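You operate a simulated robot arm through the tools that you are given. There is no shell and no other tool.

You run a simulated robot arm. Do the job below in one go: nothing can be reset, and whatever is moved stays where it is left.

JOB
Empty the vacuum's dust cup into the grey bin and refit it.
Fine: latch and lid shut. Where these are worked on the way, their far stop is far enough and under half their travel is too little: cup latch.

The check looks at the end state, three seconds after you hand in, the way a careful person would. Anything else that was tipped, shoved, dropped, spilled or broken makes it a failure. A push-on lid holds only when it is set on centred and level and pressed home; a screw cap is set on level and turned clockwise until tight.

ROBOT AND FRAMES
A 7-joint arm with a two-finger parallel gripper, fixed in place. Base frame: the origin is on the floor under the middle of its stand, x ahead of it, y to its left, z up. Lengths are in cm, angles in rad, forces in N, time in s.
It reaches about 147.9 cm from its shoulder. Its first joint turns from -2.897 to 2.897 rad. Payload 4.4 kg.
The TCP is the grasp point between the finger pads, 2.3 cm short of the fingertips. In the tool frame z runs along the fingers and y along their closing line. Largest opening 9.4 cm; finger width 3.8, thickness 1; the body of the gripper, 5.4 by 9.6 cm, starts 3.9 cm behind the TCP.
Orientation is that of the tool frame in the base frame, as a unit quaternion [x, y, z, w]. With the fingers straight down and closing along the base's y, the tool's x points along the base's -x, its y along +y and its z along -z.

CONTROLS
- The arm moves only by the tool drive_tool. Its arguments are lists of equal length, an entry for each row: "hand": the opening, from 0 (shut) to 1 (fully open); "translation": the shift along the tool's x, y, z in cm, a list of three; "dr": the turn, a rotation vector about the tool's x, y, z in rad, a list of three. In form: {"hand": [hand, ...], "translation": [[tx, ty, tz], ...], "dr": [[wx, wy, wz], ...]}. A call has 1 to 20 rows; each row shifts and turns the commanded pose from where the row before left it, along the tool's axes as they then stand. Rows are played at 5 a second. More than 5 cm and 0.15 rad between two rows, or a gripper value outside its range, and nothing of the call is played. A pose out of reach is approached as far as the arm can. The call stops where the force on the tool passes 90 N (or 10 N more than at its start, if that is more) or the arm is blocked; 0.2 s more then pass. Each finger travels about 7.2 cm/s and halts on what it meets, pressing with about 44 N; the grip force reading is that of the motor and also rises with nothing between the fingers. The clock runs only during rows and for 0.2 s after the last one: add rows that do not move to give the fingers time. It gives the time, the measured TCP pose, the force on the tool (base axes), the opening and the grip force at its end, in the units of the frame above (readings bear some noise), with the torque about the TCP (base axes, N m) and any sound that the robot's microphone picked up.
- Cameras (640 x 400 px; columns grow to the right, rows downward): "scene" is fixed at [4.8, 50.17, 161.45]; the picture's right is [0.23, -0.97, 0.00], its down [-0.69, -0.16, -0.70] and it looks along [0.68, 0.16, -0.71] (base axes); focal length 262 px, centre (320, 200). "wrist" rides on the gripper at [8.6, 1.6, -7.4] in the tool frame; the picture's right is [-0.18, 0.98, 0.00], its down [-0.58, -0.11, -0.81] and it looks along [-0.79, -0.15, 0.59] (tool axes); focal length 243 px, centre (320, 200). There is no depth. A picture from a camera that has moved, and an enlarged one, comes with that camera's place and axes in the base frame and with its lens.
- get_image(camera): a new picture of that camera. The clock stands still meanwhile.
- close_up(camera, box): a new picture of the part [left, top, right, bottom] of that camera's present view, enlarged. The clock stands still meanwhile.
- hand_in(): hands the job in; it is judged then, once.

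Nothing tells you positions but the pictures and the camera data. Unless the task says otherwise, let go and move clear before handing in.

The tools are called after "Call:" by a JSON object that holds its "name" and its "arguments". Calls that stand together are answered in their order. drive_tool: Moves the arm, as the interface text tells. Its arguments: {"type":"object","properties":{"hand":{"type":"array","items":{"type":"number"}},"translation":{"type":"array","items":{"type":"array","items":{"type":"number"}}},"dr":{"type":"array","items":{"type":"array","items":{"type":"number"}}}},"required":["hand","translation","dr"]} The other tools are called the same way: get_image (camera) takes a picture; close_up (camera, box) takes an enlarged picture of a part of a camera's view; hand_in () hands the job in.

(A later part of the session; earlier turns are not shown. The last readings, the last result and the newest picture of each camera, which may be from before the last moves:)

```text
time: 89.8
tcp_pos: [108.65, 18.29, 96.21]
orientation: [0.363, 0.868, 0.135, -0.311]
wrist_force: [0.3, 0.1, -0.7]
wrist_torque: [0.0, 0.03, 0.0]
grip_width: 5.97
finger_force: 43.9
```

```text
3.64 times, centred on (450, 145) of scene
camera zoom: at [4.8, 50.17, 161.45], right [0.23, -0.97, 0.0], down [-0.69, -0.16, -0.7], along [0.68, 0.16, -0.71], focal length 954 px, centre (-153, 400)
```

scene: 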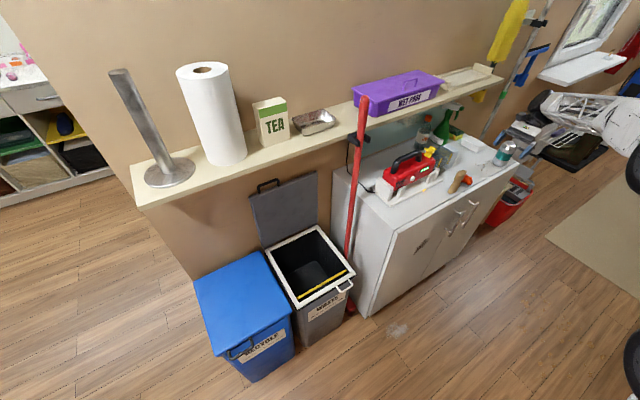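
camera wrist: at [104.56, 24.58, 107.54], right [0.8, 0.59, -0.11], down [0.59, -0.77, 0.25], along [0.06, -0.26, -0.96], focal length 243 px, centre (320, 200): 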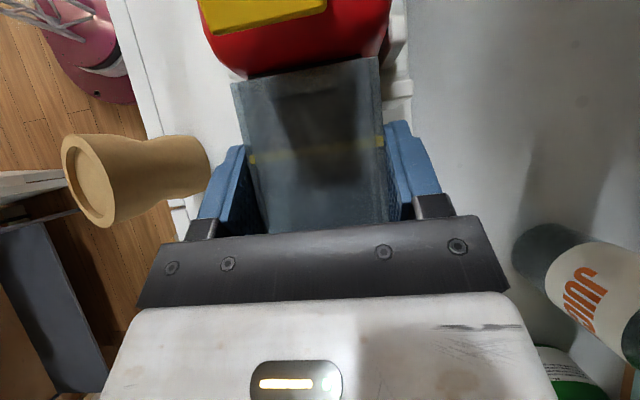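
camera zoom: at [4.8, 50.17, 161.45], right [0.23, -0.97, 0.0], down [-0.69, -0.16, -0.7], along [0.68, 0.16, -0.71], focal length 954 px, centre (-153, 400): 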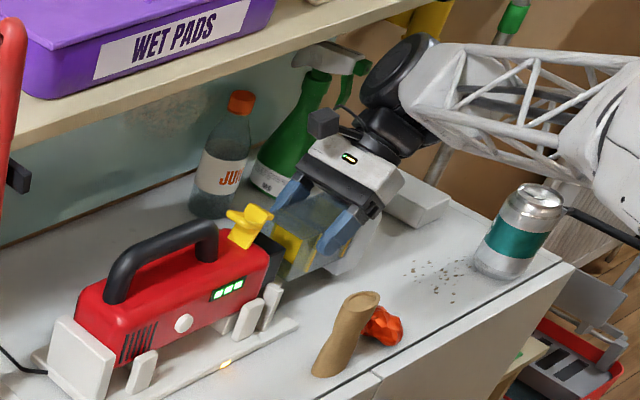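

The cup is free of the insert with no spill visible, and the latch stays open. I'll pull farther away and tilt the open end slightly upward so nothing falls out on the way.

Call:
{"name": "drive_tool", "arguments": {"hand": [0.4, 0.4, 0.4, 0.4, 0.4], "translation": [[-1.93, 0, -1.59], [-1.93, 0, -1.59], [-1.54, 0, -1.276], [-1.36, 0, -1.46], [0, 0, 0]], "dr": [[0, 0, 0], [0, 0, 0], [0, 0.13, 0], [0, 0.13, 0], [0, 0, 0]]}}

Call:
{"name": "get_image", "arguments": {"camera": "wrist"}}

Call:
{"name": "get_image", "arguments": {"camera": "scene"}}

```text
time: 91.0
tcp_pos: [114.92, 11.98, 97.04]
orientation: [0.34, 0.822, 0.183, -0.419]
wrist_force: [-1.4, 12.6, 70.0]
wrist_torque: [-3.55, -2.12, 0.34]
grip_width: 5.94
finger_force: 43.5
```

```text
taken
camera wrist: at [116.41, 12.42, 108.41], right [0.78, 0.61, -0.13], down [0.62, -0.79, 0.0], along [-0.11, -0.08, -0.99], focal length 243 px, centre (320, 200)
```

wrist: 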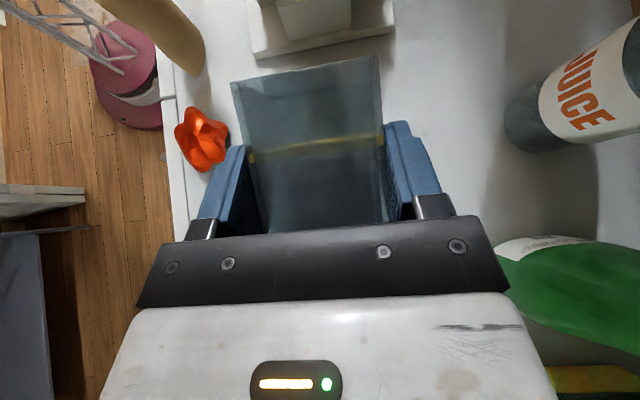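

```text
taken
```

scene: 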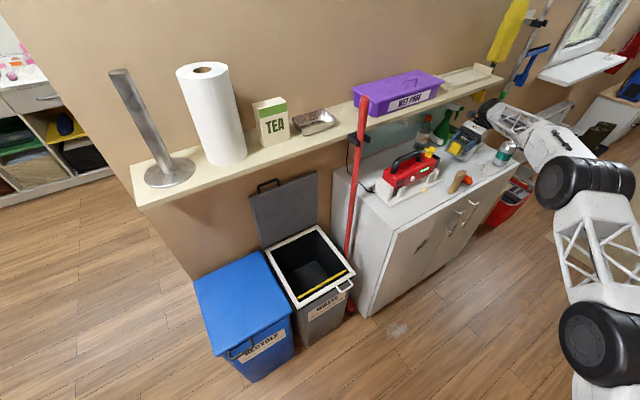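

The cap's lower edge touched the counter as I tilted, giving a 70 N upward force. I'll lift straight up right away.

Call:
{"name": "drive_tool", "arguments": {"hand": [0.4, 0.4, 0.4], "translation": [[1.3, 0, -0.92], [1.3, 0, -0.92], [0, 0, 0]], "dr": [[0, 0, 0], [0, 0, 0], [0, 0, 0]]}}

Call:
{"name": "get_image", "arguments": {"camera": "wrist"}}

Call:
{"name": "close_up", "arguments": {"camera": "scene", "box": [400, 80, 540, 200]}}

```text
time: 91.8
tcp_pos: [114.77, 11.96, 99.21]
orientation: [0.343, 0.82, 0.181, -0.421]
wrist_force: [-0.4, -0.3, -1.4]
wrist_torque: [0.03, 0.03, 0.0]
grip_width: 5.95
finger_force: 44.1
```

```text
taken
camera wrist: at [116.44, 12.39, 110.57], right [0.78, 0.61, -0.14], down [0.62, -0.79, -0.01], along [-0.12, -0.08, -0.99], focal length 243 px, centre (320, 200)
```

wrist: 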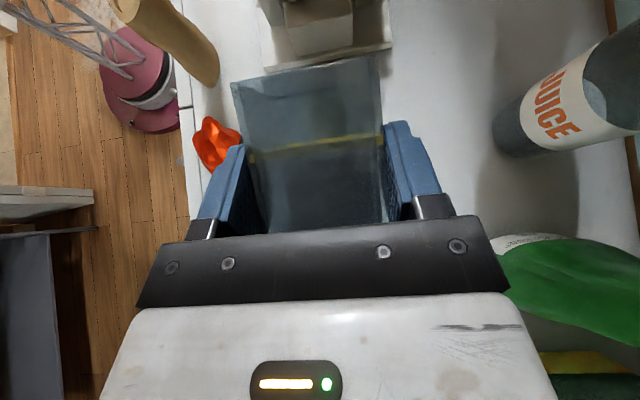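

```text
3.33 times, centred on (470, 140) of scene
camera zoom: at [4.8, 50.17, 161.45], right [0.23, -0.97, 0.0], down [-0.69, -0.16, -0.7], along [0.68, 0.16, -0.71], focal length 875 px, centre (-180, 400)
```

zoom: 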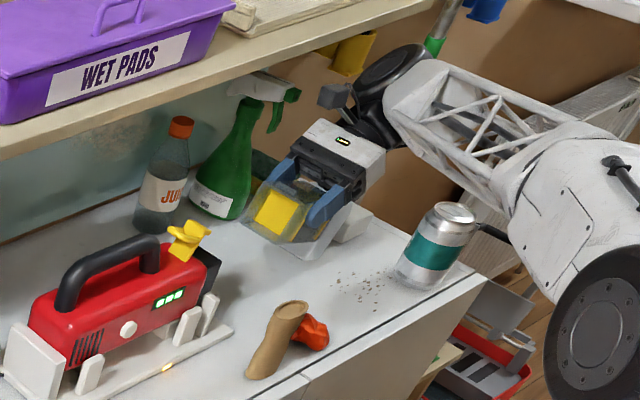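

Call:
{"name": "close_up", "arguments": {"camera": "scene", "box": [430, 110, 500, 170]}}

Call:
{"name": "close_up", "arguments": {"camera": "wrist", "box": [210, 40, 410, 230]}}

```text
6.67 times, centred on (465, 140) of scene
camera zoom: at [4.8, 50.17, 161.45], right [0.23, -0.97, 0.0], down [-0.69, -0.16, -0.7], along [0.68, 0.16, -0.71], focal length 1749 px, centre (-647, 600)
```

zoom: 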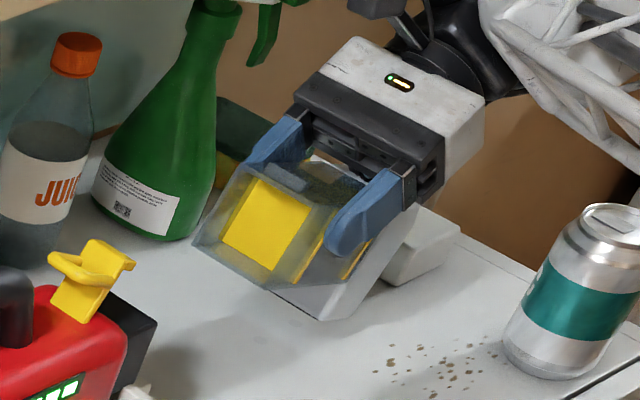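

```text
2.11 times, centred on (310, 135) of wrist
camera zoom: at [116.44, 12.39, 110.57], right [0.78, 0.61, -0.14], down [0.62, -0.79, -0.01], along [-0.12, -0.08, -0.99], focal length 511 px, centre (341, 337)
```

zoom: 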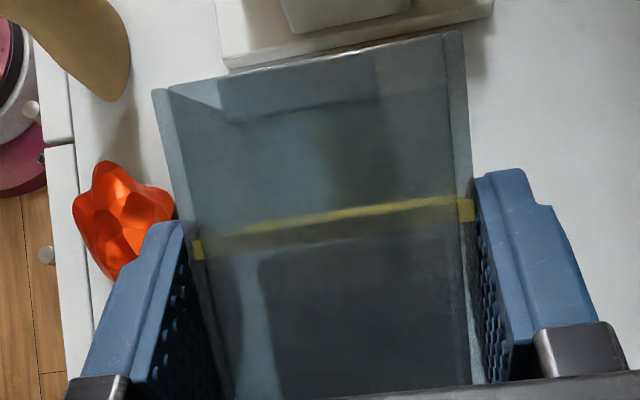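

The cup is free and held firmly, tilted slightly mouth-up. I'll bring it out over the counter front and raise it, clear of the can and the other items.

Call:
{"name": "drive_tool", "arguments": {"hand": [0.4, 0.4, 0.4, 0.4, 0.4, 0.4, 0.4, 0.4, 0.4], "translation": [[0.8, -1.5, -0.6], [1.09, -2.5, -0.77], [1.09, -2.5, -0.77], [1.09, -2.5, -0.77], [1.09, -2.5, -0.77], [1.09, -2.5, -0.77], [0.6, -2.5, -0.4], [0, -2.5, 0], [0, -1.5, 0]], "dr": [[0, 0, 0], [0, 0, 0], [0, 0, 0], [0, 0, 0], [0, 0, 0], [0, 0, 0], [0, 0, 0], [0, 0, 0], [0, 0, 0]]}}

Call:
{"name": "get_image", "arguments": {"camera": "scene"}}

Call:
{"name": "get_image", "arguments": {"camera": "wrist"}}

```text
time: 93.8
tcp_pos: [100.02, -2.28, 107.32]
orientation: [0.342, 0.82, 0.181, -0.422]
wrist_force: [-0.4, -0.3, -0.6]
wrist_torque: [0.05, 0.03, 0.03]
grip_width: 5.98
finger_force: 44.3
```

```text
taken
```

scene: 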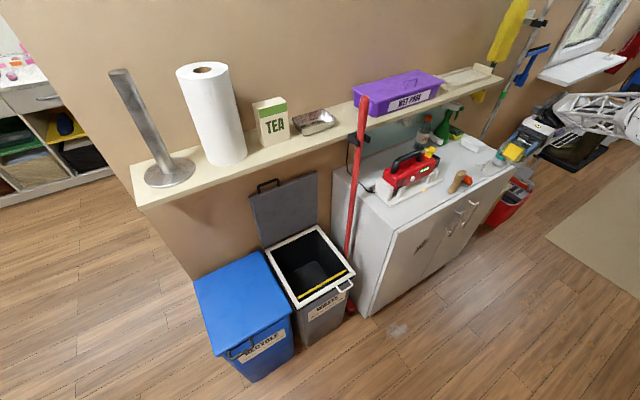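

```text
taken
camera wrist: at [101.68, -1.88, 118.84], right [0.78, 0.61, -0.14], down [0.62, -0.79, -0.01], along [-0.12, -0.08, -0.99], focal length 243 px, centre (320, 200)
```

wrist: 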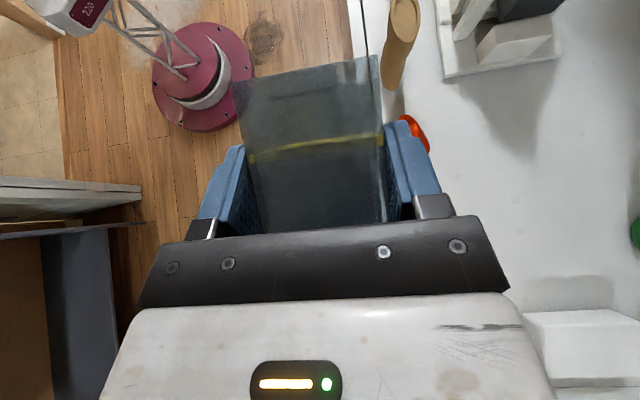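

I'll carry the cup along in front of the shelf and pole toward the bin.

Call:
{"name": "drive_tool", "arguments": {"hand": [0.4, 0.4, 0.4, 0.4, 0.4, 0.4, 0.4, 0.4, 0.4, 0.4, 0.4, 0.4], "translation": [[1.16, 0, 1.63], [2.03, 0, 2.85], [2.32, 0, 3.26], [2.32, 0, 3.26], [2.32, 0, 3.26], [2.32, 0, 3.26], [2.32, 0, 3.26], [2.32, 0, 3.26], [2.32, 0, 3.26], [2.32, 0, 3.26], [2.03, 0, 2.85], [1.16, 0, 1.63]], "dr": [[0, 0, 0], [0, 0, 0], [0, 0, 0], [0, 0, 0], [0, 0, 0], [0, 0, 0], [0, 0, 0], [0, 0, 0], [0, 0, 0], [0, 0, 0], [0, 0, 0], [0, 0, 0]]}}

Call:
{"name": "get_image", "arguments": {"camera": "scene"}}

```text
time: 96.4
tcp_pos: [69.98, 28.53, 107.41]
orientation: [0.343, 0.82, 0.182, -0.42]
wrist_force: [-0.1, 0.4, -1.4]
wrist_torque: [0.04, 0.02, -0.03]
grip_width: 5.93
finger_force: 44.2
```

```text
taken
```

scene: 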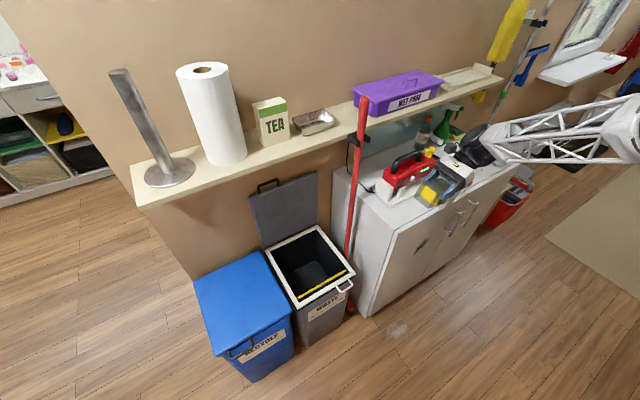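

Call:
{"name": "drive_tool", "arguments": {"hand": [0.4, 0.4, 0.4, 0.4, 0.4, 0.4, 0.4, 0.4, 0.4, 0.4, 0.4], "translation": [[1.16, 0, 1.63], [2.03, 0, 2.85], [2.32, 0, 3.26], [2.32, 0, 3.26], [2.32, 0, 3.26], [2.32, 0, 3.26], [2.32, 0, 3.26], [2.32, 0, 3.26], [2.32, 0, 3.26], [2.03, 0, 2.85], [1.16, 0, 1.63]], "dr": [[0, 0, 0], [0, 0, 0], [0, 0, 0], [0, 0, 0], [0, 0, 0], [0, 0, 0], [0, 0, 0], [0, 0, 0], [0, 0, 0], [0, 0, 0], [0, 0, 0]]}}

Call:
{"name": "get_image", "arguments": {"camera": "scene"}}

Call:
{"name": "get_image", "arguments": {"camera": "wrist"}}

```text
time: 98.8
tcp_pos: [42.69, 56.27, 107.5]
orientation: [0.343, 0.82, 0.181, -0.421]
wrist_force: [-0.3, 0.5, -1.4]
wrist_torque: [0.01, 0.04, 0.02]
grip_width: 5.97
finger_force: 43.7
```

```text
taken
```

scene: 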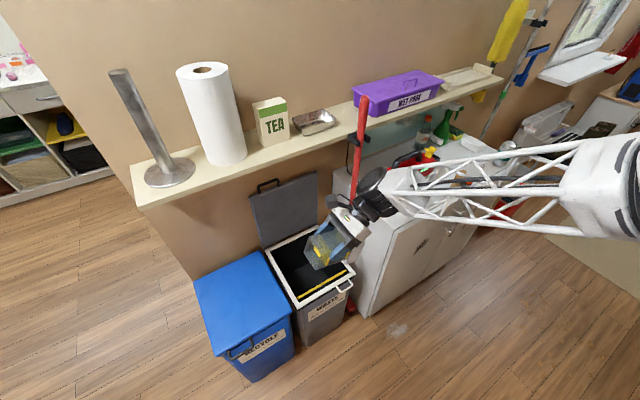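

```text
taken
camera wrist: at [44.39, 56.66, 118.92], right [0.78, 0.61, -0.14], down [0.62, -0.79, -0.01], along [-0.12, -0.08, -0.99], focal length 243 px, centre (320, 200)
```

wrist: 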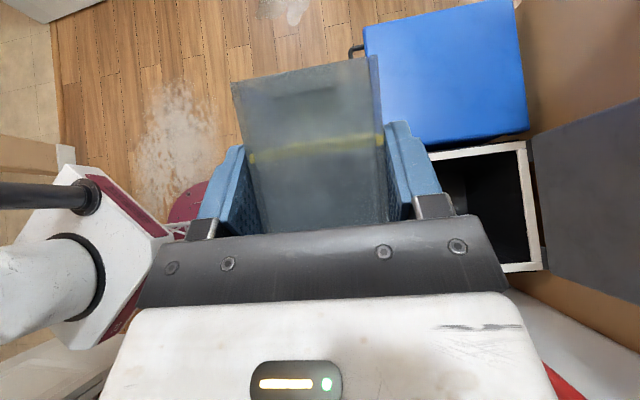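

Call:
{"name": "drive_tool", "arguments": {"hand": [0.4, 0.4, 0.4, 0.4, 0.4, 0.4, 0.4], "translation": [[-1.2, 1.4, 0.85], [-2.12, 2.5, 1.5], [-2.12, 2.5, 1.5], [-2.12, 2.5, 1.5], [-2.12, 2.5, 1.5], [-2.12, 2.5, 1.5], [-2.12, 2.5, 1.5]], "dr": [[0, 0, 0], [0, 0, 0], [0, 0, 0], [0, 0, 0], [0, 0, 0], [0, 0, 0], [0, 0, 0]]}}

Call:
{"name": "get_image", "arguments": {"camera": "scene"}}

Call:
{"name": "get_image", "arguments": {"camera": "wrist"}}

```text
time: 100.4
tcp_pos: [54.37, 68.04, 90.67]
orientation: [0.343, 0.82, 0.182, -0.421]
wrist_force: [0.1, -0.4, -0.9]
wrist_torque: [0.0, 0.02, -0.01]
grip_width: 5.95
finger_force: 44.2
```

```text
taken
```

scene: 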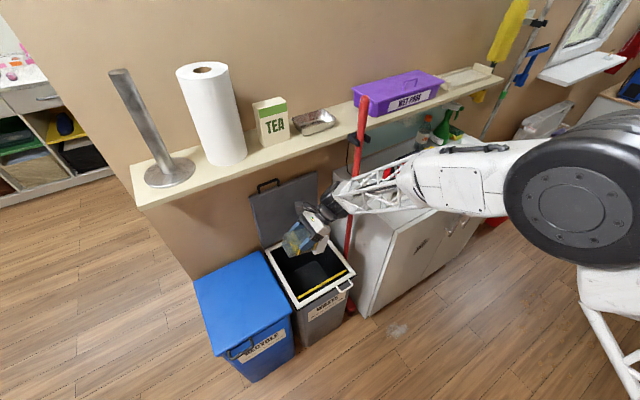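

```text
taken
camera wrist: at [56.11, 68.46, 102.05], right [0.78, 0.61, -0.14], down [0.62, -0.79, -0.01], along [-0.11, -0.08, -0.99], focal length 243 px, centre (320, 200)
```

wrist: 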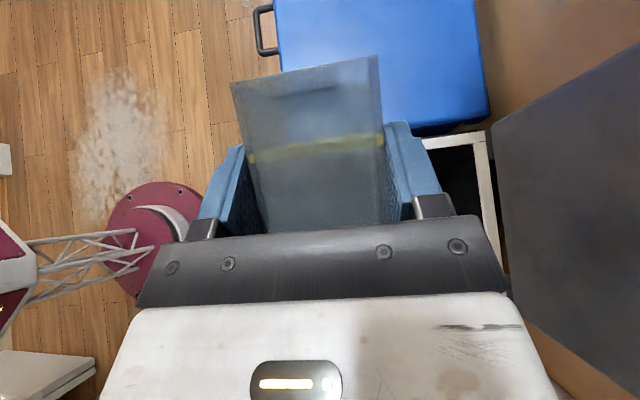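

I'm over the bin with the mouth end near its left edge. I'll level the cup and shift toward the bin's middle before tipping.

Call:
{"name": "drive_tool", "arguments": {"hand": [0.4, 0.4, 0.4, 0.4, 0.4], "translation": [[0, 0, 0], [0, 0, 0], [-1.5, 0.7, -1.33], [-1.5, 0.8, -1.33], [-1.5, 0.8, -1.33]], "dr": [[0, -0.11, 0], [0, -0.11, 0], [0, 0, 0], [0, 0, 0], [0, 0, 0]]}}

Call:
{"name": "close_up", "arguments": {"camera": "scene", "box": [230, 160, 400, 310]}}

Call:
{"name": "get_image", "arguments": {"camera": "wrist"}}

```text
time: 101.6
tcp_pos: [60.36, 65.0, 90.4]
orientation: [0.361, 0.861, 0.143, -0.329]
wrist_force: [-0.6, 0.1, -0.8]
wrist_torque: [0.06, 0.04, 0.02]
grip_width: 5.96
finger_force: 44.4
```

```text
2.67 times, centred on (315, 235) of scene
camera zoom: at [4.8, 50.17, 161.45], right [0.23, -0.97, 0.0], down [-0.69, -0.16, -0.7], along [0.68, 0.16, -0.71], focal length 700 px, centre (333, 107)
```

zoom: 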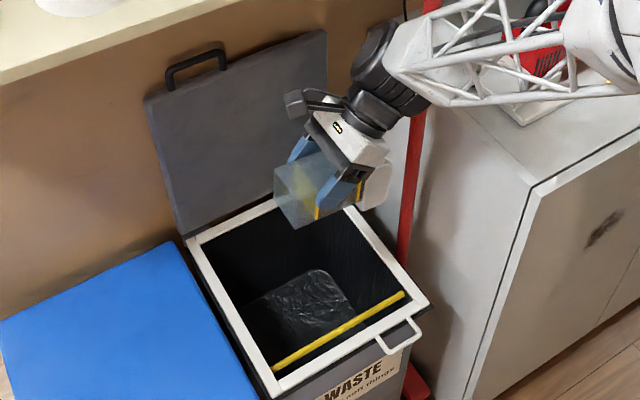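

```text
taken
camera wrist: at [60.31, 67.27, 101.83], right [0.8, 0.59, -0.11], down [0.6, -0.77, 0.21], along [0.04, -0.24, -0.97], focal length 243 px, centre (320, 200)
```

wrist: 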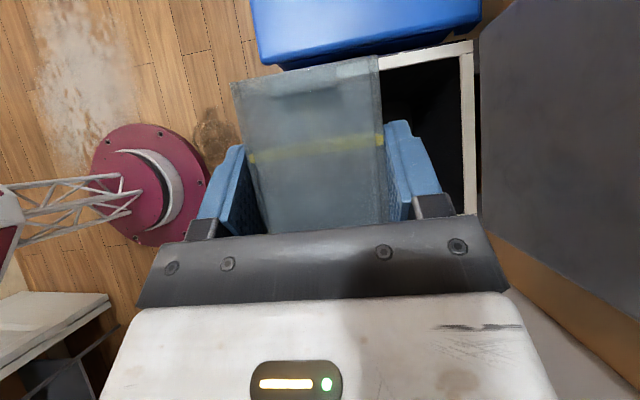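

The cup is over the bin opening. I'll lower it close to the rim before tipping.

Call:
{"name": "drive_tool", "arguments": {"hand": [0.4, 0.4, 0.4, 0.4], "translation": [[-2.0, 0, 2.25], [-2.32, 0, 2.62], [-2.32, 0, 2.62], [-2.0, 0, 2.25]], "dr": [[0, 0, 0], [0, 0, 0], [0, 0, 0], [0, 0, 0]]}}

Call:
{"name": "close_up", "arguments": {"camera": "scene", "box": [230, 160, 400, 310]}}

```text
time: 102.6
tcp_pos: [60.52, 65.23, 77.6]
orientation: [0.36, 0.862, 0.143, -0.328]
wrist_force: [0.5, 0.5, -0.8]
wrist_torque: [0.02, 0.06, 0.03]
grip_width: 5.95
finger_force: 44.1
```

```text
2.67 times, centred on (315, 235) of scene
camera zoom: at [4.8, 50.17, 161.45], right [0.23, -0.97, 0.0], down [-0.69, -0.16, -0.7], along [0.68, 0.16, -0.71], focal length 700 px, centre (333, 107)
```

zoom: 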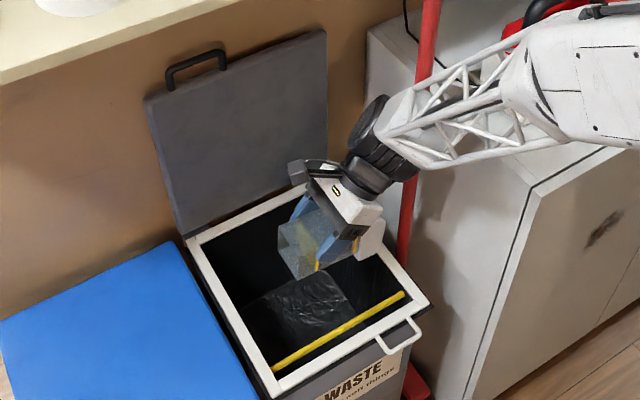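

I'll tip the cup mouth-down over the bin now.

Call:
{"name": "drive_tool", "arguments": {"hand": [0.4, 0.4, 0.4, 0.4, 0.4, 0.4, 0.4, 0.4, 0.4, 0.4, 0.4, 0.4], "translation": [[0, 0, 0], [0, 0, 0], [0, 0, 0], [0, 0, 0], [0, 0, 0], [0, 0, 0], [0, 0, 0], [0, 0, 0], [0, 0, 0], [0, 0, 0], [0, 0, 0], [0, 0, 0]], "dr": [[0, -0.13, 0], [0, -0.145, 0], [0, -0.145, 0], [0, -0.145, 0], [0, -0.145, 0], [0, -0.145, 0], [0, -0.145, 0], [0, -0.145, 0], [0, -0.145, 0], [0, -0.145, 0], [0, -0.145, 0], [0, -0.02, 0]]}}

Call:
{"name": "close_up", "arguments": {"camera": "scene", "box": [230, 160, 400, 310]}}

Call:
{"name": "get_image", "arguments": {"camera": "wrist"}}

```text
time: 105.2
tcp_pos: [60.42, 65.27, 77.44]
orientation: [0.353, 0.835, -0.159, 0.39]
wrist_force: [-0.1, 0.0, -2.4]
wrist_torque: [0.05, 0.05, 0.01]
grip_width: 5.95
finger_force: 44.3
```

```text
2.67 times, centred on (315, 235) of scene
camera zoom: at [4.8, 50.17, 161.45], right [0.23, -0.97, 0.0], down [-0.69, -0.16, -0.7], along [0.68, 0.16, -0.71], focal length 700 px, centre (333, 107)
```

zoom: 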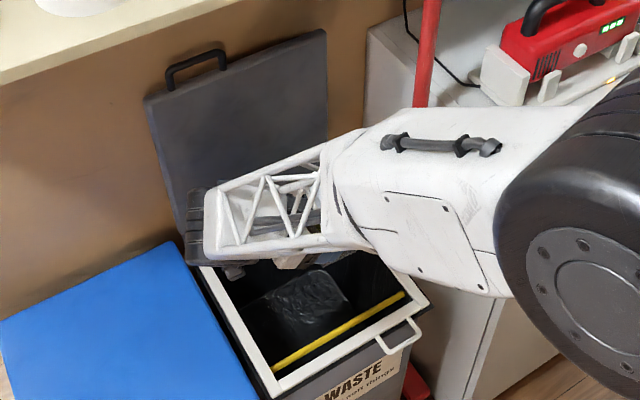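

```text
taken
camera wrist: at [53.59, 74.55, 75.8], right [0.78, 0.6, 0.15], down [-0.25, 0.09, 0.96], along [0.57, -0.79, 0.22], focal length 243 px, centre (320, 200)
```

wrist: 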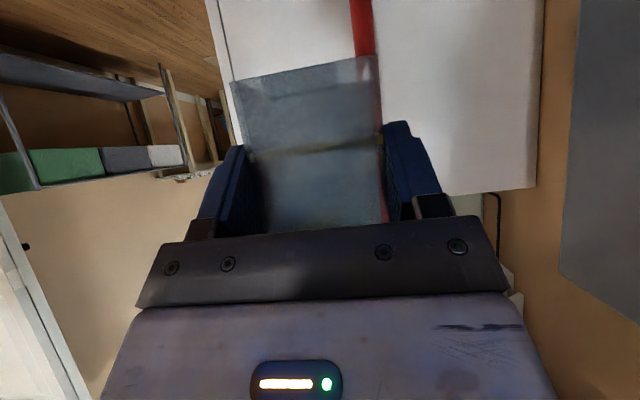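

The mouth faces straight down now. I'll shake it gently a few times to empty it completely.

Call:
{"name": "drive_tool", "arguments": {"hand": [0.4, 0.4, 0.4, 0.4, 0.4, 0.4, 0.4, 0.4, 0.4, 0.4, 0.4, 0.4, 0.4, 0.4, 0.4, 0.4, 0.4, 0.4], "translation": [[0, 0, 0], [0, 0, 0], [-0.9, 0, -0.75], [0.9, 0, 0.75], [-0.9, 0, -0.75], [0.9, 0, 0.75], [-0.9, 0, -0.75], [0.9, 0, 0.75], [0, 0, 0], [0, 0, 0], [0, 0, 0], [0, 0, 0], [0, 0, 0], [0, 0, 0], [0, 0, 0], [0, 0, 0], [0, 0, 0], [0, 0, 0]], "dr": [[0, 0, 0], [0, 0, 0], [0, 0, 0], [0, 0, 0], [0, 0, 0], [0, 0, 0], [0, 0, 0], [0, 0, 0], [0, -0.12, 0], [0, -0.12, 0], [0, -0.12, 0], [0, 0.12, 0], [0, 0.12, 0], [0, 0.12, 0], [0, 0, 0], [0, 0, 0], [0, 0, 0], [0, 0, 0]]}}

Call:
{"name": "close_up", "arguments": {"camera": "wrist", "box": [200, 40, 420, 240]}}

Call:
{"name": "close_up", "arguments": {"camera": "scene", "box": [260, 210, 380, 310]}}

```text
time: 109.0
tcp_pos: [60.43, 65.31, 77.53]
orientation: [0.354, 0.835, -0.159, 0.39]
wrist_force: [0.6, -0.8, -2.4]
wrist_torque: [-0.01, 0.01, 0.02]
grip_width: 5.97
finger_force: 43.7
```

```text
2.00 times, centred on (310, 140) of wrist
camera zoom: at [53.59, 74.59, 75.77], right [0.78, 0.6, 0.15], down [-0.25, 0.09, 0.96], along [0.57, -0.79, 0.22], focal length 485 px, centre (340, 320)
```

zoom: 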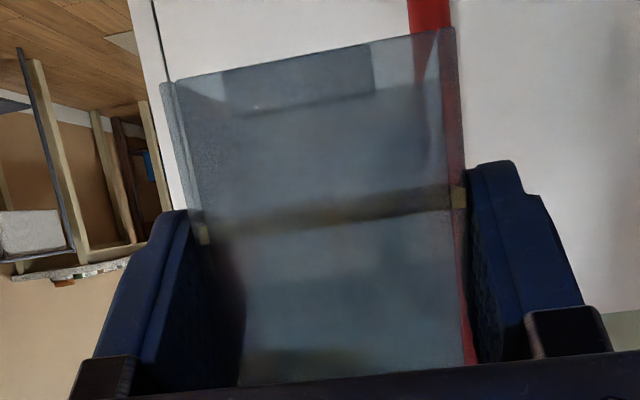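

```text
4.00 times, centred on (320, 260) of scene
camera zoom: at [4.8, 50.17, 161.45], right [0.23, -0.97, 0.0], down [-0.69, -0.16, -0.7], along [0.68, 0.16, -0.71], focal length 1050 px, centre (320, -40)
```

zoom: 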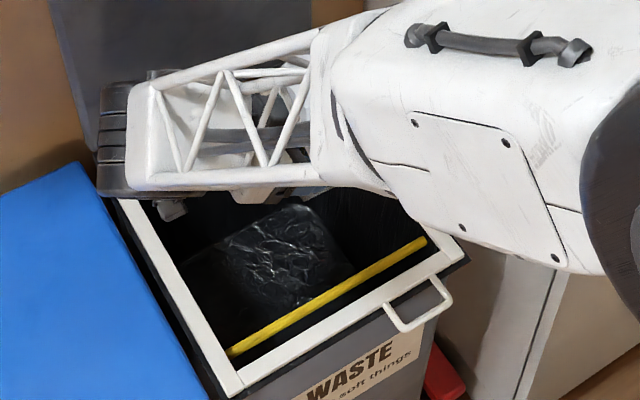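

Call:
{"name": "drive_tool", "arguments": {"hand": [0.4, 0.4, 0.4, 0.4, 0.4, 0.4, 0.4, 0.4, 0.4, 0.4, 0.4, 0.4, 0.4, 0.4], "translation": [[0, 0, 0], [0, 0, 0], [0, 0, 0], [0, 0, 0], [0, 0, 0], [0, 0, 0], [0, 0, 0], [0, 0, 0], [0, 0, 0], [0, 0, 0], [0, 0, 0], [0, 0, 0], [0, 0, 0], [0, 0, 0]], "dr": [[0, 0.13, 0], [0, 0.145, 0], [0, 0.145, 0], [0, 0.145, 0], [0, 0.145, 0], [0, 0.145, 0], [0, 0.145, 0], [0, 0.145, 0], [0, 0.145, 0], [0, 0.145, 0], [0, 0.145, 0], [0, 0.13, 0], [0, 0.11, 0], [0, 0, 0]]}}

Call:
{"name": "close_up", "arguments": {"camera": "scene", "box": [290, 210, 350, 270]}}

Call:
{"name": "close_up", "arguments": {"camera": "wrist", "box": [210, 40, 410, 230]}}

Call:
{"name": "close_up", "arguments": {"camera": "scene", "box": [250, 220, 370, 310]}}

```text
time: 112.0
tcp_pos: [60.5, 65.21, 77.62]
orientation: [0.342, 0.82, 0.182, -0.421]
wrist_force: [1.1, 0.5, -1.2]
wrist_torque: [0.03, -0.03, 0.0]
grip_width: 5.97
finger_force: 44.0
```

```text
6.67 times, centred on (320, 240) of scene
camera zoom: at [4.8, 50.17, 161.45], right [0.23, -0.97, 0.0], down [-0.69, -0.16, -0.7], along [0.68, 0.16, -0.71], focal length 1749 px, centre (320, -67)
```

zoom: 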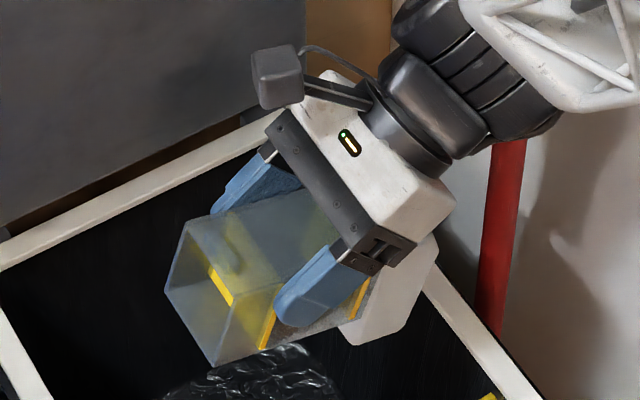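

```text
2.11 times, centred on (310, 135) of wrist
camera zoom: at [62.1, 65.69, 88.97], right [0.78, 0.61, -0.14], down [0.62, -0.79, -0.01], along [-0.12, -0.08, -0.99], focal length 511 px, centre (341, 337)
```

zoom: 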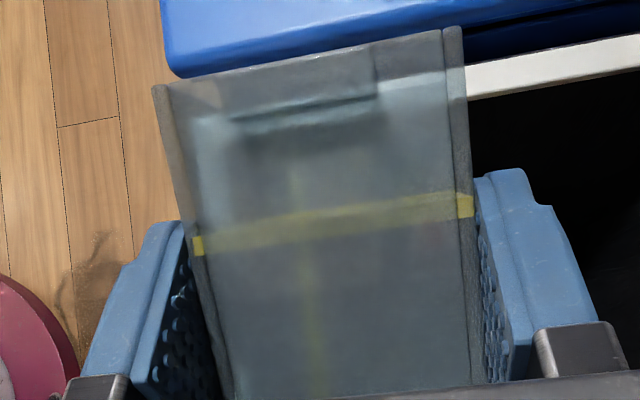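

```text
4.44 times, centred on (310, 265) of scene
camera zoom: at [4.8, 50.17, 161.45], right [0.23, -0.97, 0.0], down [-0.69, -0.16, -0.7], along [0.68, 0.16, -0.71], focal length 1166 px, centre (364, -89)
```

zoom: 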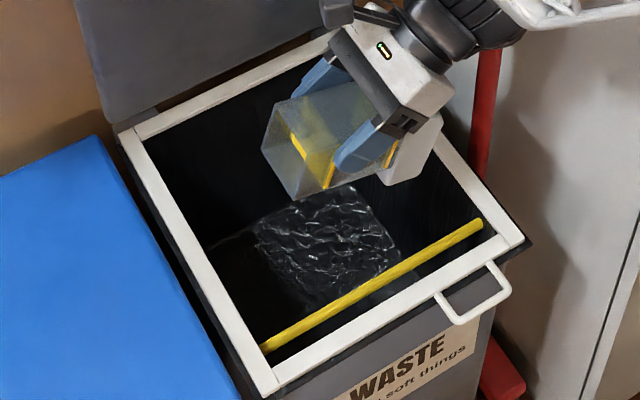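

Call:
{"name": "close_up", "arguments": {"camera": "scene", "box": [285, 258, 345, 298]}}

Call:
{"name": "close_up", "arguments": {"camera": "scene", "box": [295, 225, 335, 255]}}

```text
10.00 times, centred on (315, 278) of scene
camera zoom: at [4.8, 50.17, 161.45], right [0.23, -0.97, 0.0], down [-0.69, -0.16, -0.7], along [0.68, 0.16, -0.71], focal length 2624 px, centre (370, -580)
```

zoom: 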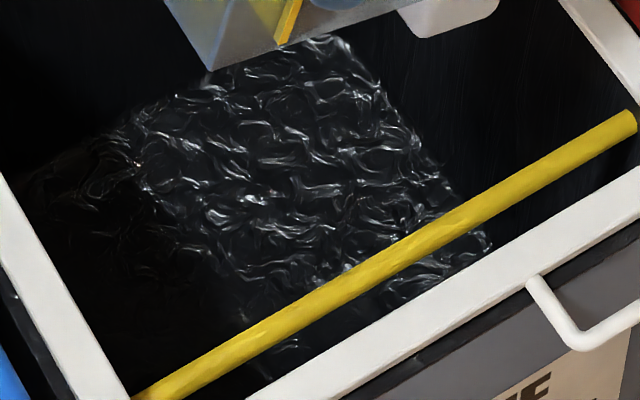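

```text
13.33 times, centred on (315, 240) of scene
camera zoom: at [4.8, 50.17, 161.45], right [0.23, -0.97, 0.0], down [-0.69, -0.16, -0.7], along [0.68, 0.16, -0.71], focal length 3499 px, centre (387, -333)
```

zoom: 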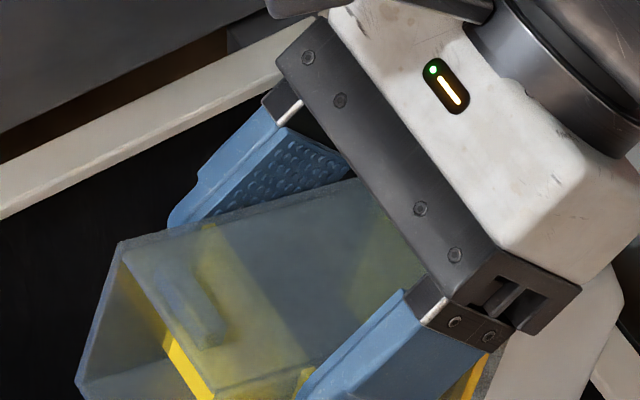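

I'll level the cup to the same pose as before tipping and take the same picture, to compare its contents.

Call:
{"name": "drive_tool", "arguments": {"hand": [0.4, 0.4, 0.4], "translation": [[0, 0, 0], [0, 0, 0], [0, 0, 0]], "dr": [[0, -0.11, 0], [0, -0.11, 0], [0, 0, 0]]}}

Call:
{"name": "close_up", "arguments": {"camera": "scene", "box": [230, 160, 400, 310]}}

Call:
{"name": "get_image", "arguments": {"camera": "wrist"}}

```text
time: 112.8
tcp_pos: [60.48, 65.31, 77.56]
orientation: [0.36, 0.862, 0.142, -0.328]
wrist_force: [-0.6, 0.1, -1.3]
wrist_torque: [0.03, 0.04, -0.07]
grip_width: 5.95
finger_force: 44.1
```

```text
2.67 times, centred on (315, 235) of scene
camera zoom: at [4.8, 50.17, 161.45], right [0.23, -0.97, 0.0], down [-0.69, -0.16, -0.7], along [0.68, 0.16, -0.71], focal length 700 px, centre (333, 107)
```

zoom: 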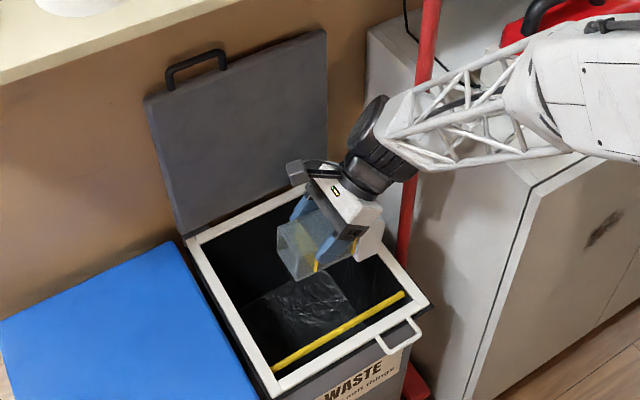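

```text
taken
camera wrist: at [60.36, 67.53, 88.92], right [0.8, 0.59, -0.11], down [0.6, -0.77, 0.21], along [0.04, -0.24, -0.97], focal length 243 px, centre (320, 200)
```

wrist: 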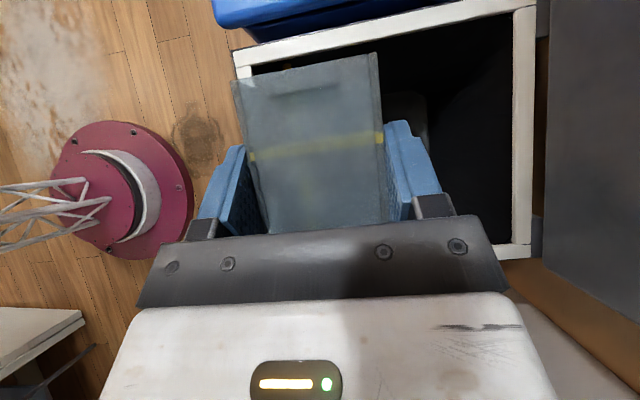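

Call:
{"name": "close_up", "arguments": {"camera": "wrist", "box": [190, 0, 430, 230]}}

Call:
{"name": "close_up", "arguments": {"camera": "wrist", "box": [380, 10, 560, 130]}}

```text
1.74 times, centred on (310, 115) of wrist
camera zoom: at [60.36, 67.53, 88.92], right [0.8, 0.59, -0.11], down [0.6, -0.77, 0.21], along [0.04, -0.24, -0.97], focal length 422 px, centre (337, 348)
```

zoom: 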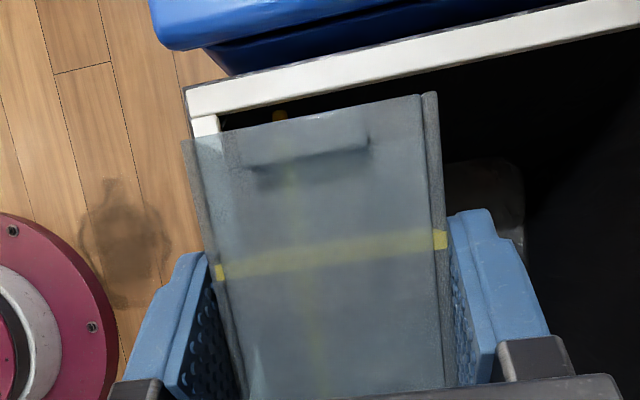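

```text
3.33 times, centred on (470, 70) of wrist
camera zoom: at [60.36, 67.53, 88.92], right [0.8, 0.59, -0.11], down [0.6, -0.77, 0.21], along [0.04, -0.24, -0.97], focal length 809 px, centre (-180, 633)
```

zoom: 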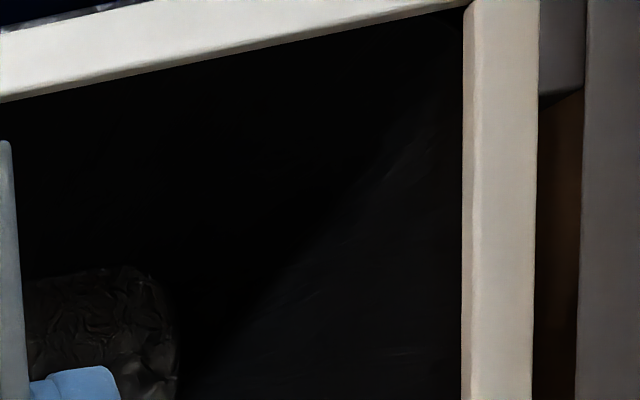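

The cup interior now looks clear, and the cup has stayed within about 0.1 cm of its place in the grip. I'll lift it out and carry it back the way it came.

Call:
{"name": "drive_tool", "arguments": {"hand": [0.4, 0.4, 0.4, 0.4, 0.4, 0.4, 0.4, 0.4, 0.4, 0.4, 0.4], "translation": [[1.6, 0, -1.8], [2.33, 0, -2.61], [2.33, 0, -2.61], [2.33, 0, -2.61], [1.6, -1.5, -1.8], [1.78, -3.1, -1.99], [1.78, -3.1, -1.99], [1.78, -3.1, -1.99], [1.78, -3.1, -1.99], [1.2, -3.1, -1.3], [0.6, -1.6, -0.7]], "dr": [[0, 0, 0], [0, 0, 0], [0, 0, 0], [0, 0, 0], [0, 0, 0], [0, 0, 0], [0, 0, 0], [0, 0, 0], [0, 0, 0], [0, 0, 0], [0, 0, 0]]}}

Call:
{"name": "get_image", "arguments": {"camera": "scene"}}

```text
time: 115.2
tcp_pos: [47.1, 51.95, 106.12]
orientation: [0.361, 0.861, 0.142, -0.328]
wrist_force: [-0.1, -0.4, -1.3]
wrist_torque: [0.1, 0.07, -0.02]
grip_width: 5.94
finger_force: 43.6
```

```text
taken
```

scene: 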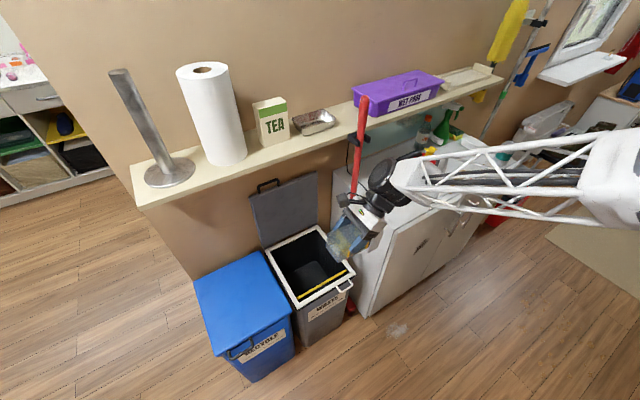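

Call:
{"name": "drive_tool", "arguments": {"hand": [0.4, 0.4, 0.4, 0.4, 0.4, 0.4, 0.4, 0.4, 0.4, 0.4, 0.4, 0.4, 0.4, 0.4, 0.4, 0.4, 0.4, 0.4, 0.4, 0.4], "translation": [[0, 0, 0], [-1.54, 0, -1.28], [-3.08, 0, -2.55], [-3.08, 0, -2.55], [-3.08, 0, -2.55], [-3.08, 0, -2.55], [-3.08, 0, -2.55], [-3.08, 0, -2.55], [-3.08, 0, -2.55], [-3.08, 0, -2.55], [-3.08, 0, -2.55], [-3.08, 0, -2.55], [-3.08, 0, -2.55], [-3.08, 0, -2.55], [-3.08, 0, -2.55], [-3.08, 0, -2.55], [-3.08, 0, -2.55], [-3.08, 0, -2.55], [-3.08, 0, -2.55], [-3.08, 0, -2.55]], "dr": [[0, -0.038, 0], [0, 0, 0], [0, 0, 0], [0, 0, 0], [0, 0, 0], [0, 0, 0], [0, 0, 0], [0, 0, 0], [0, 0, 0], [0, 0, 0], [0, 0, 0], [0, 0, 0], [0, 0, 0], [0, 0, 0], [0, 0, 0], [0, 0, 0], [0, 0, 0], [0, 0, 0], [0, 0, 0], [0, 0, 0]]}}

Call:
{"name": "get_image", "arguments": {"camera": "scene"}}

Call:
{"name": "close_up", "arguments": {"camera": "scene", "box": [440, 100, 540, 200]}}

```text
time: 119.4
tcp_pos: [98.76, -0.62, 105.87]
orientation: [0.362, 0.868, 0.135, -0.312]
wrist_force: [-0.2, 0.6, -1.0]
wrist_torque: [0.07, 0.03, -0.02]
grip_width: 5.97
finger_force: 44.2
```

```text
taken
```

scene: 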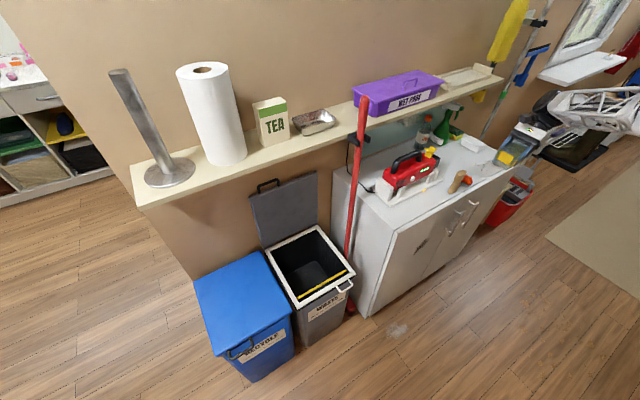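

```text
4.00 times, centred on (490, 150) of scene
camera zoom: at [4.8, 50.17, 161.45], right [0.23, -0.97, 0.0], down [-0.69, -0.16, -0.7], along [0.68, 0.16, -0.71], focal length 1050 px, centre (-360, 400)
```

zoom: 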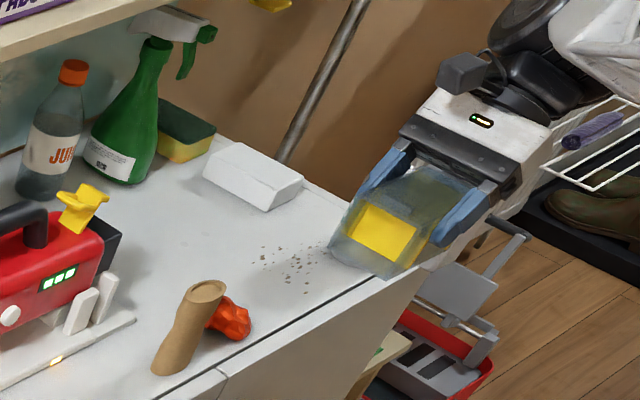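

Call:
{"name": "close_up", "arguments": {"camera": "scene", "box": [490, 140, 520, 170]}}

Call:
{"name": "close_up", "arguments": {"camera": "wrist", "box": [210, 40, 410, 230]}}

```text
13.33 times, centred on (505, 155) of scene
camera zoom: at [4.8, 50.17, 161.45], right [0.23, -0.97, 0.0], down [-0.69, -0.16, -0.7], along [0.68, 0.16, -0.71], focal length 3499 px, centre (-2147, 800)
```

zoom: 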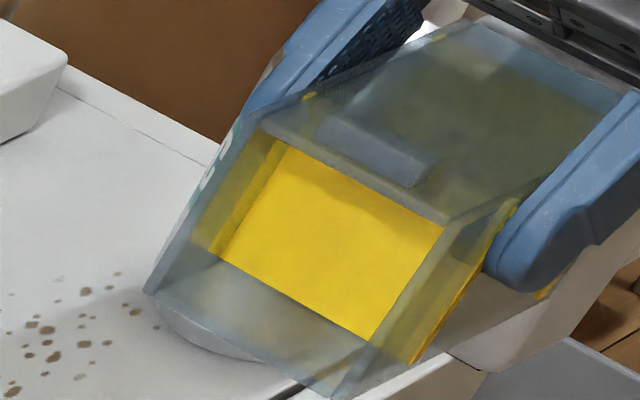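

```text
2.11 times, centred on (310, 135) of wrist
camera zoom: at [98.31, 1.89, 117.33], right [0.8, 0.59, -0.11], down [0.59, -0.77, 0.25], along [0.06, -0.26, -0.96], focal length 511 px, centre (341, 337)
```

zoom: 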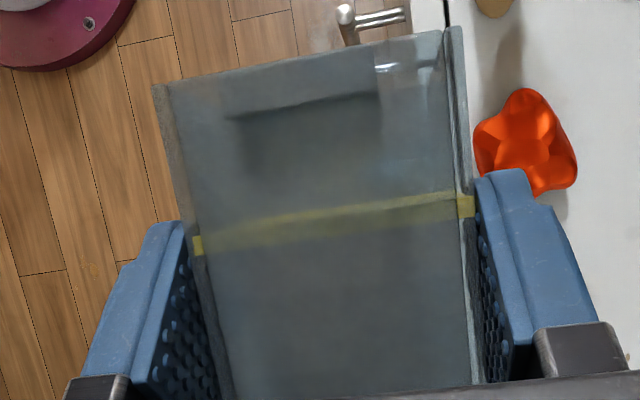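

The yellow panel turns out to be a fixed marker inside the cup, as before. I'll bring the cup in past the orange item, lower it to the original height, and check alignment with the insert.

Call:
{"name": "drive_tool", "arguments": {"hand": [0.4, 0.4, 0.4, 0.4, 0.4, 0.4, 0.4, 0.4], "translation": [[-0.7, 3.575, 0.07], [-0.7, 3.575, 0.07], [-0.7, 3.575, 0.07], [-0.7, 3.575, 0.07], [-1.6, 0, 1.93], [-1.6, 0, 1.93], [-1.6, 0, 1.93], [0, 0, 0]], "dr": [[0, 0, 0], [0, 0, 0], [0, 0, 0], [0, 0, 0], [0, 0, 0], [0, 0, 0], [0, 0, 0], [0, 0, 0]]}}

Call:
{"name": "get_image", "arguments": {"camera": "wrist"}}

Call:
{"name": "close_up", "arguments": {"camera": "scene", "box": [390, 80, 530, 200]}}

```text
time: 121.2
tcp_pos: [110.59, 8.0, 96.3]
orientation: [0.364, 0.867, 0.137, -0.312]
wrist_force: [-0.8, -1.2, -2.0]
wrist_torque: [0.06, 0.05, 0.02]
grip_width: 5.96
finger_force: 44.3
```

```text
taken
camera wrist: at [110.21, 10.53, 107.72], right [0.8, 0.59, -0.11], down [0.59, -0.77, 0.25], along [0.06, -0.26, -0.96], focal length 243 px, centre (320, 200)
```

wrist: 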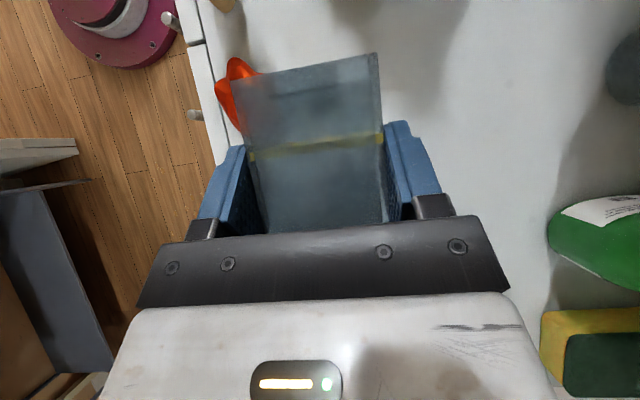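

```text
3.33 times, centred on (460, 140) of scene
camera zoom: at [4.8, 50.17, 161.45], right [0.23, -0.97, 0.0], down [-0.69, -0.16, -0.7], along [0.68, 0.16, -0.71], focal length 875 px, centre (-147, 400)
```

zoom: 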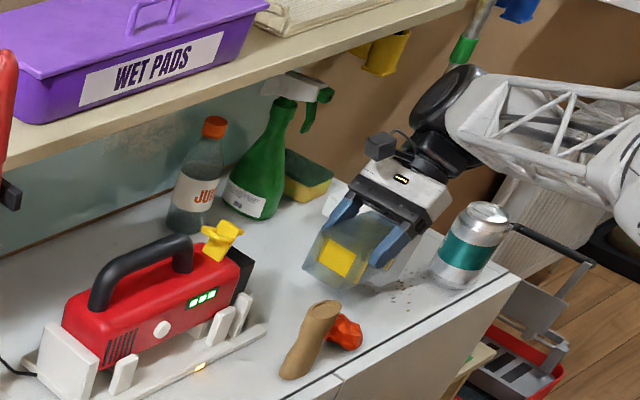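

Call:
{"name": "drive_tool", "arguments": {"hand": [0.4, 0.4, 0.4, 0.4], "translation": [[0, 1.96, 0], [0, 1.96, 0], [0, 1.96, 0], [0, 0, 0]], "dr": [[0, 0, 0], [0, 0, 0], [0, 0, 0], [0, 0, 0]]}}

Call:
{"name": "drive_tool", "arguments": {"hand": [0.4], "translation": [[0, 0, 0]], "dr": [[0, 0, 0]]}}

Call:
{"name": "drive_tool", "arguments": {"hand": [0.4], "translation": [[0, 0, 0]], "dr": [[0, 0, 0]]}}

Call:
{"name": "get_image", "arguments": {"camera": "wrist"}}

Call:
{"name": "close_up", "arguments": {"camera": "scene", "box": [390, 80, 530, 200]}}

```text
time: 122.2
tcp_pos: [114.87, 12.0, 96.51]
orientation: [0.363, 0.868, 0.135, -0.312]
wrist_force: [0.3, 0.4, -0.9]
wrist_torque: [0.02, 0.02, 0.0]
grip_width: 5.95
finger_force: 43.8
```

```text
time: 122.6
tcp_pos: [114.9, 11.89, 96.48]
orientation: [0.363, 0.868, 0.135, -0.311]
wrist_force: [-0.6, 1.1, -1.1]
wrist_torque: [0.03, 0.04, 0.0]
grip_width: 5.97
finger_force: 44.2
```

```text
time: 123.0
tcp_pos: [114.79, 11.95, 96.42]
orientation: [0.364, 0.867, 0.137, -0.312]
wrist_force: [-0.7, 0.3, -0.4]
wrist_torque: [0.06, 0.04, -0.02]
grip_width: 5.95
finger_force: 44.0
```

```text
taken
camera wrist: at [114.42, 14.45, 107.83], right [0.8, 0.59, -0.11], down [0.59, -0.77, 0.25], along [0.06, -0.26, -0.96], focal length 243 px, centre (320, 200)
```

wrist: 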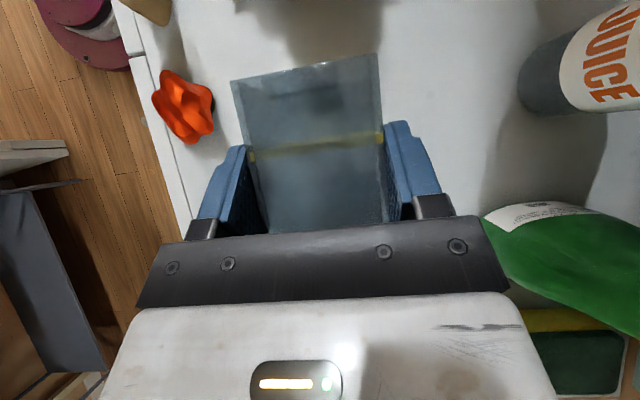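

```text
3.33 times, centred on (460, 140) of scene
camera zoom: at [4.8, 50.17, 161.45], right [0.23, -0.97, 0.0], down [-0.69, -0.16, -0.7], along [0.68, 0.16, -0.71], focal length 875 px, centre (-147, 400)
```

zoom: 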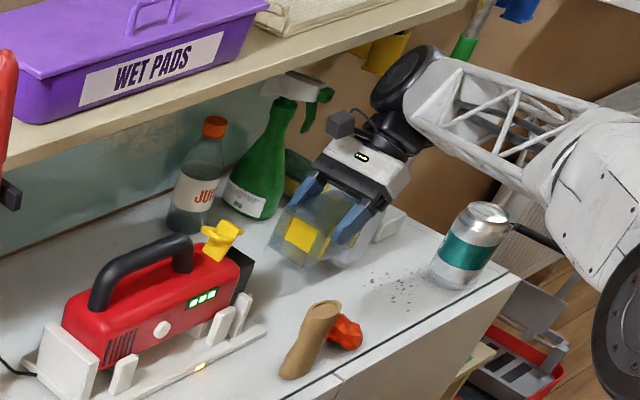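

Call:
{"name": "drive_tool", "arguments": {"hand": [0.4, 0.4, 0.4, 0.4, 0.4], "translation": [[-0.172, 0.04, 0.208], [2.31, 0, 1.91], [2.31, 0, 1.91], [1.54, 0, 1.275], [0, 0, 0]], "dr": [[0, 0, 0], [0, 0, 0], [0, 0, 0], [0, 0, 0], [0, 0, 0]]}}

Call:
{"name": "close_up", "arguments": {"camera": "wrist", "box": [190, 0, 430, 230]}}

Call:
{"name": "close_up", "arguments": {"camera": "scene", "box": [410, 120, 480, 180]}}

```text
time: 124.2
tcp_pos: [109.36, 17.71, 96.32]
orientation: [0.364, 0.868, 0.136, -0.311]
wrist_force: [-0.3, 0.0, -1.7]
wrist_torque: [0.05, 0.05, -0.01]
grip_width: 5.94
finger_force: 44.1
```

```text
1.74 times, centred on (310, 115) of wrist
camera zoom: at [108.83, 20.2, 107.64], right [0.8, 0.59, -0.11], down [0.59, -0.77, 0.25], along [0.06, -0.26, -0.96], focal length 422 px, centre (337, 348)
```

zoom: 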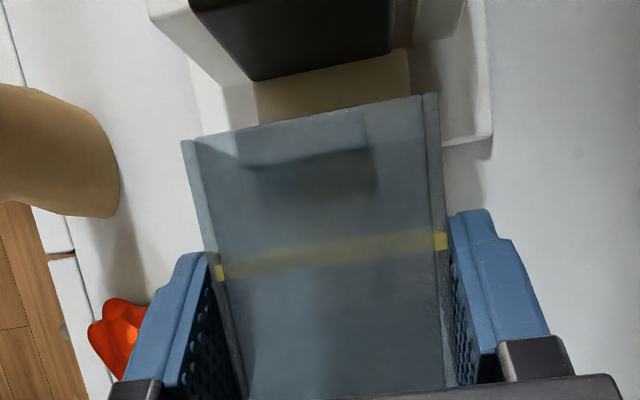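

```text
6.67 times, centred on (445, 150) of scene
camera zoom: at [4.8, 50.17, 161.45], right [0.23, -0.97, 0.0], down [-0.69, -0.16, -0.7], along [0.68, 0.16, -0.71], focal length 1749 px, centre (-513, 533)
```

zoom: 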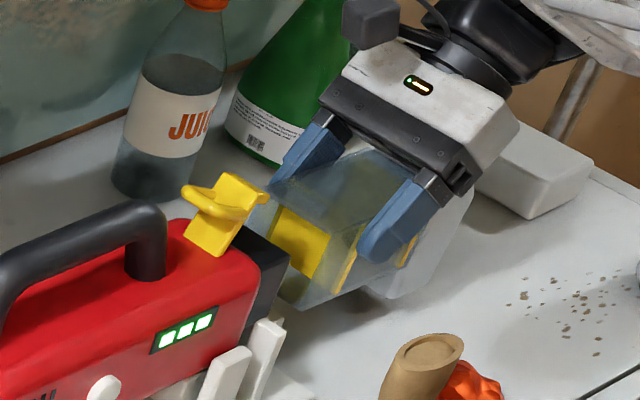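

The cup mouth lines up with the insert just as it did on removal. I'll push in slowly along the axis while watching the force.

Call:
{"name": "drive_tool", "arguments": {"hand": [0.4, 0.4, 0.4, 0.4, 0.4], "translation": [[0.385, 0, 0.319], [0.385, 0, 0.319], [0.385, 0, 0.319], [0.385, 0, 0.319], [0, 0, 0]], "dr": [[0, 0, 0], [0, 0, 0], [0, 0, 0], [0, 0, 0], [0, 0, 0]]}}

Call:
{"name": "close_up", "arguments": {"camera": "wrist", "box": [190, 0, 430, 230]}}

```text
time: 125.4
tcp_pos: [107.7, 19.26, 96.25]
orientation: [0.363, 0.867, 0.136, -0.312]
wrist_force: [0.6, -0.8, -1.8]
wrist_torque: [0.04, 0.05, 0.01]
grip_width: 5.98
finger_force: 43.6
```

```text
1.74 times, centred on (310, 115) of wrist
camera zoom: at [107.32, 21.75, 107.59], right [0.8, 0.59, -0.11], down [0.59, -0.77, 0.25], along [0.06, -0.26, -0.96], focal length 422 px, centre (337, 348)
```

zoom: 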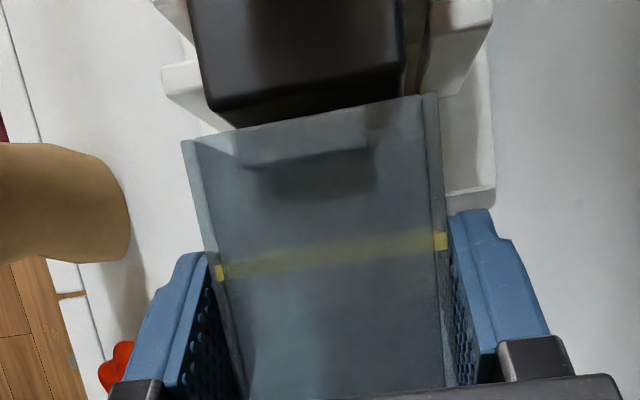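

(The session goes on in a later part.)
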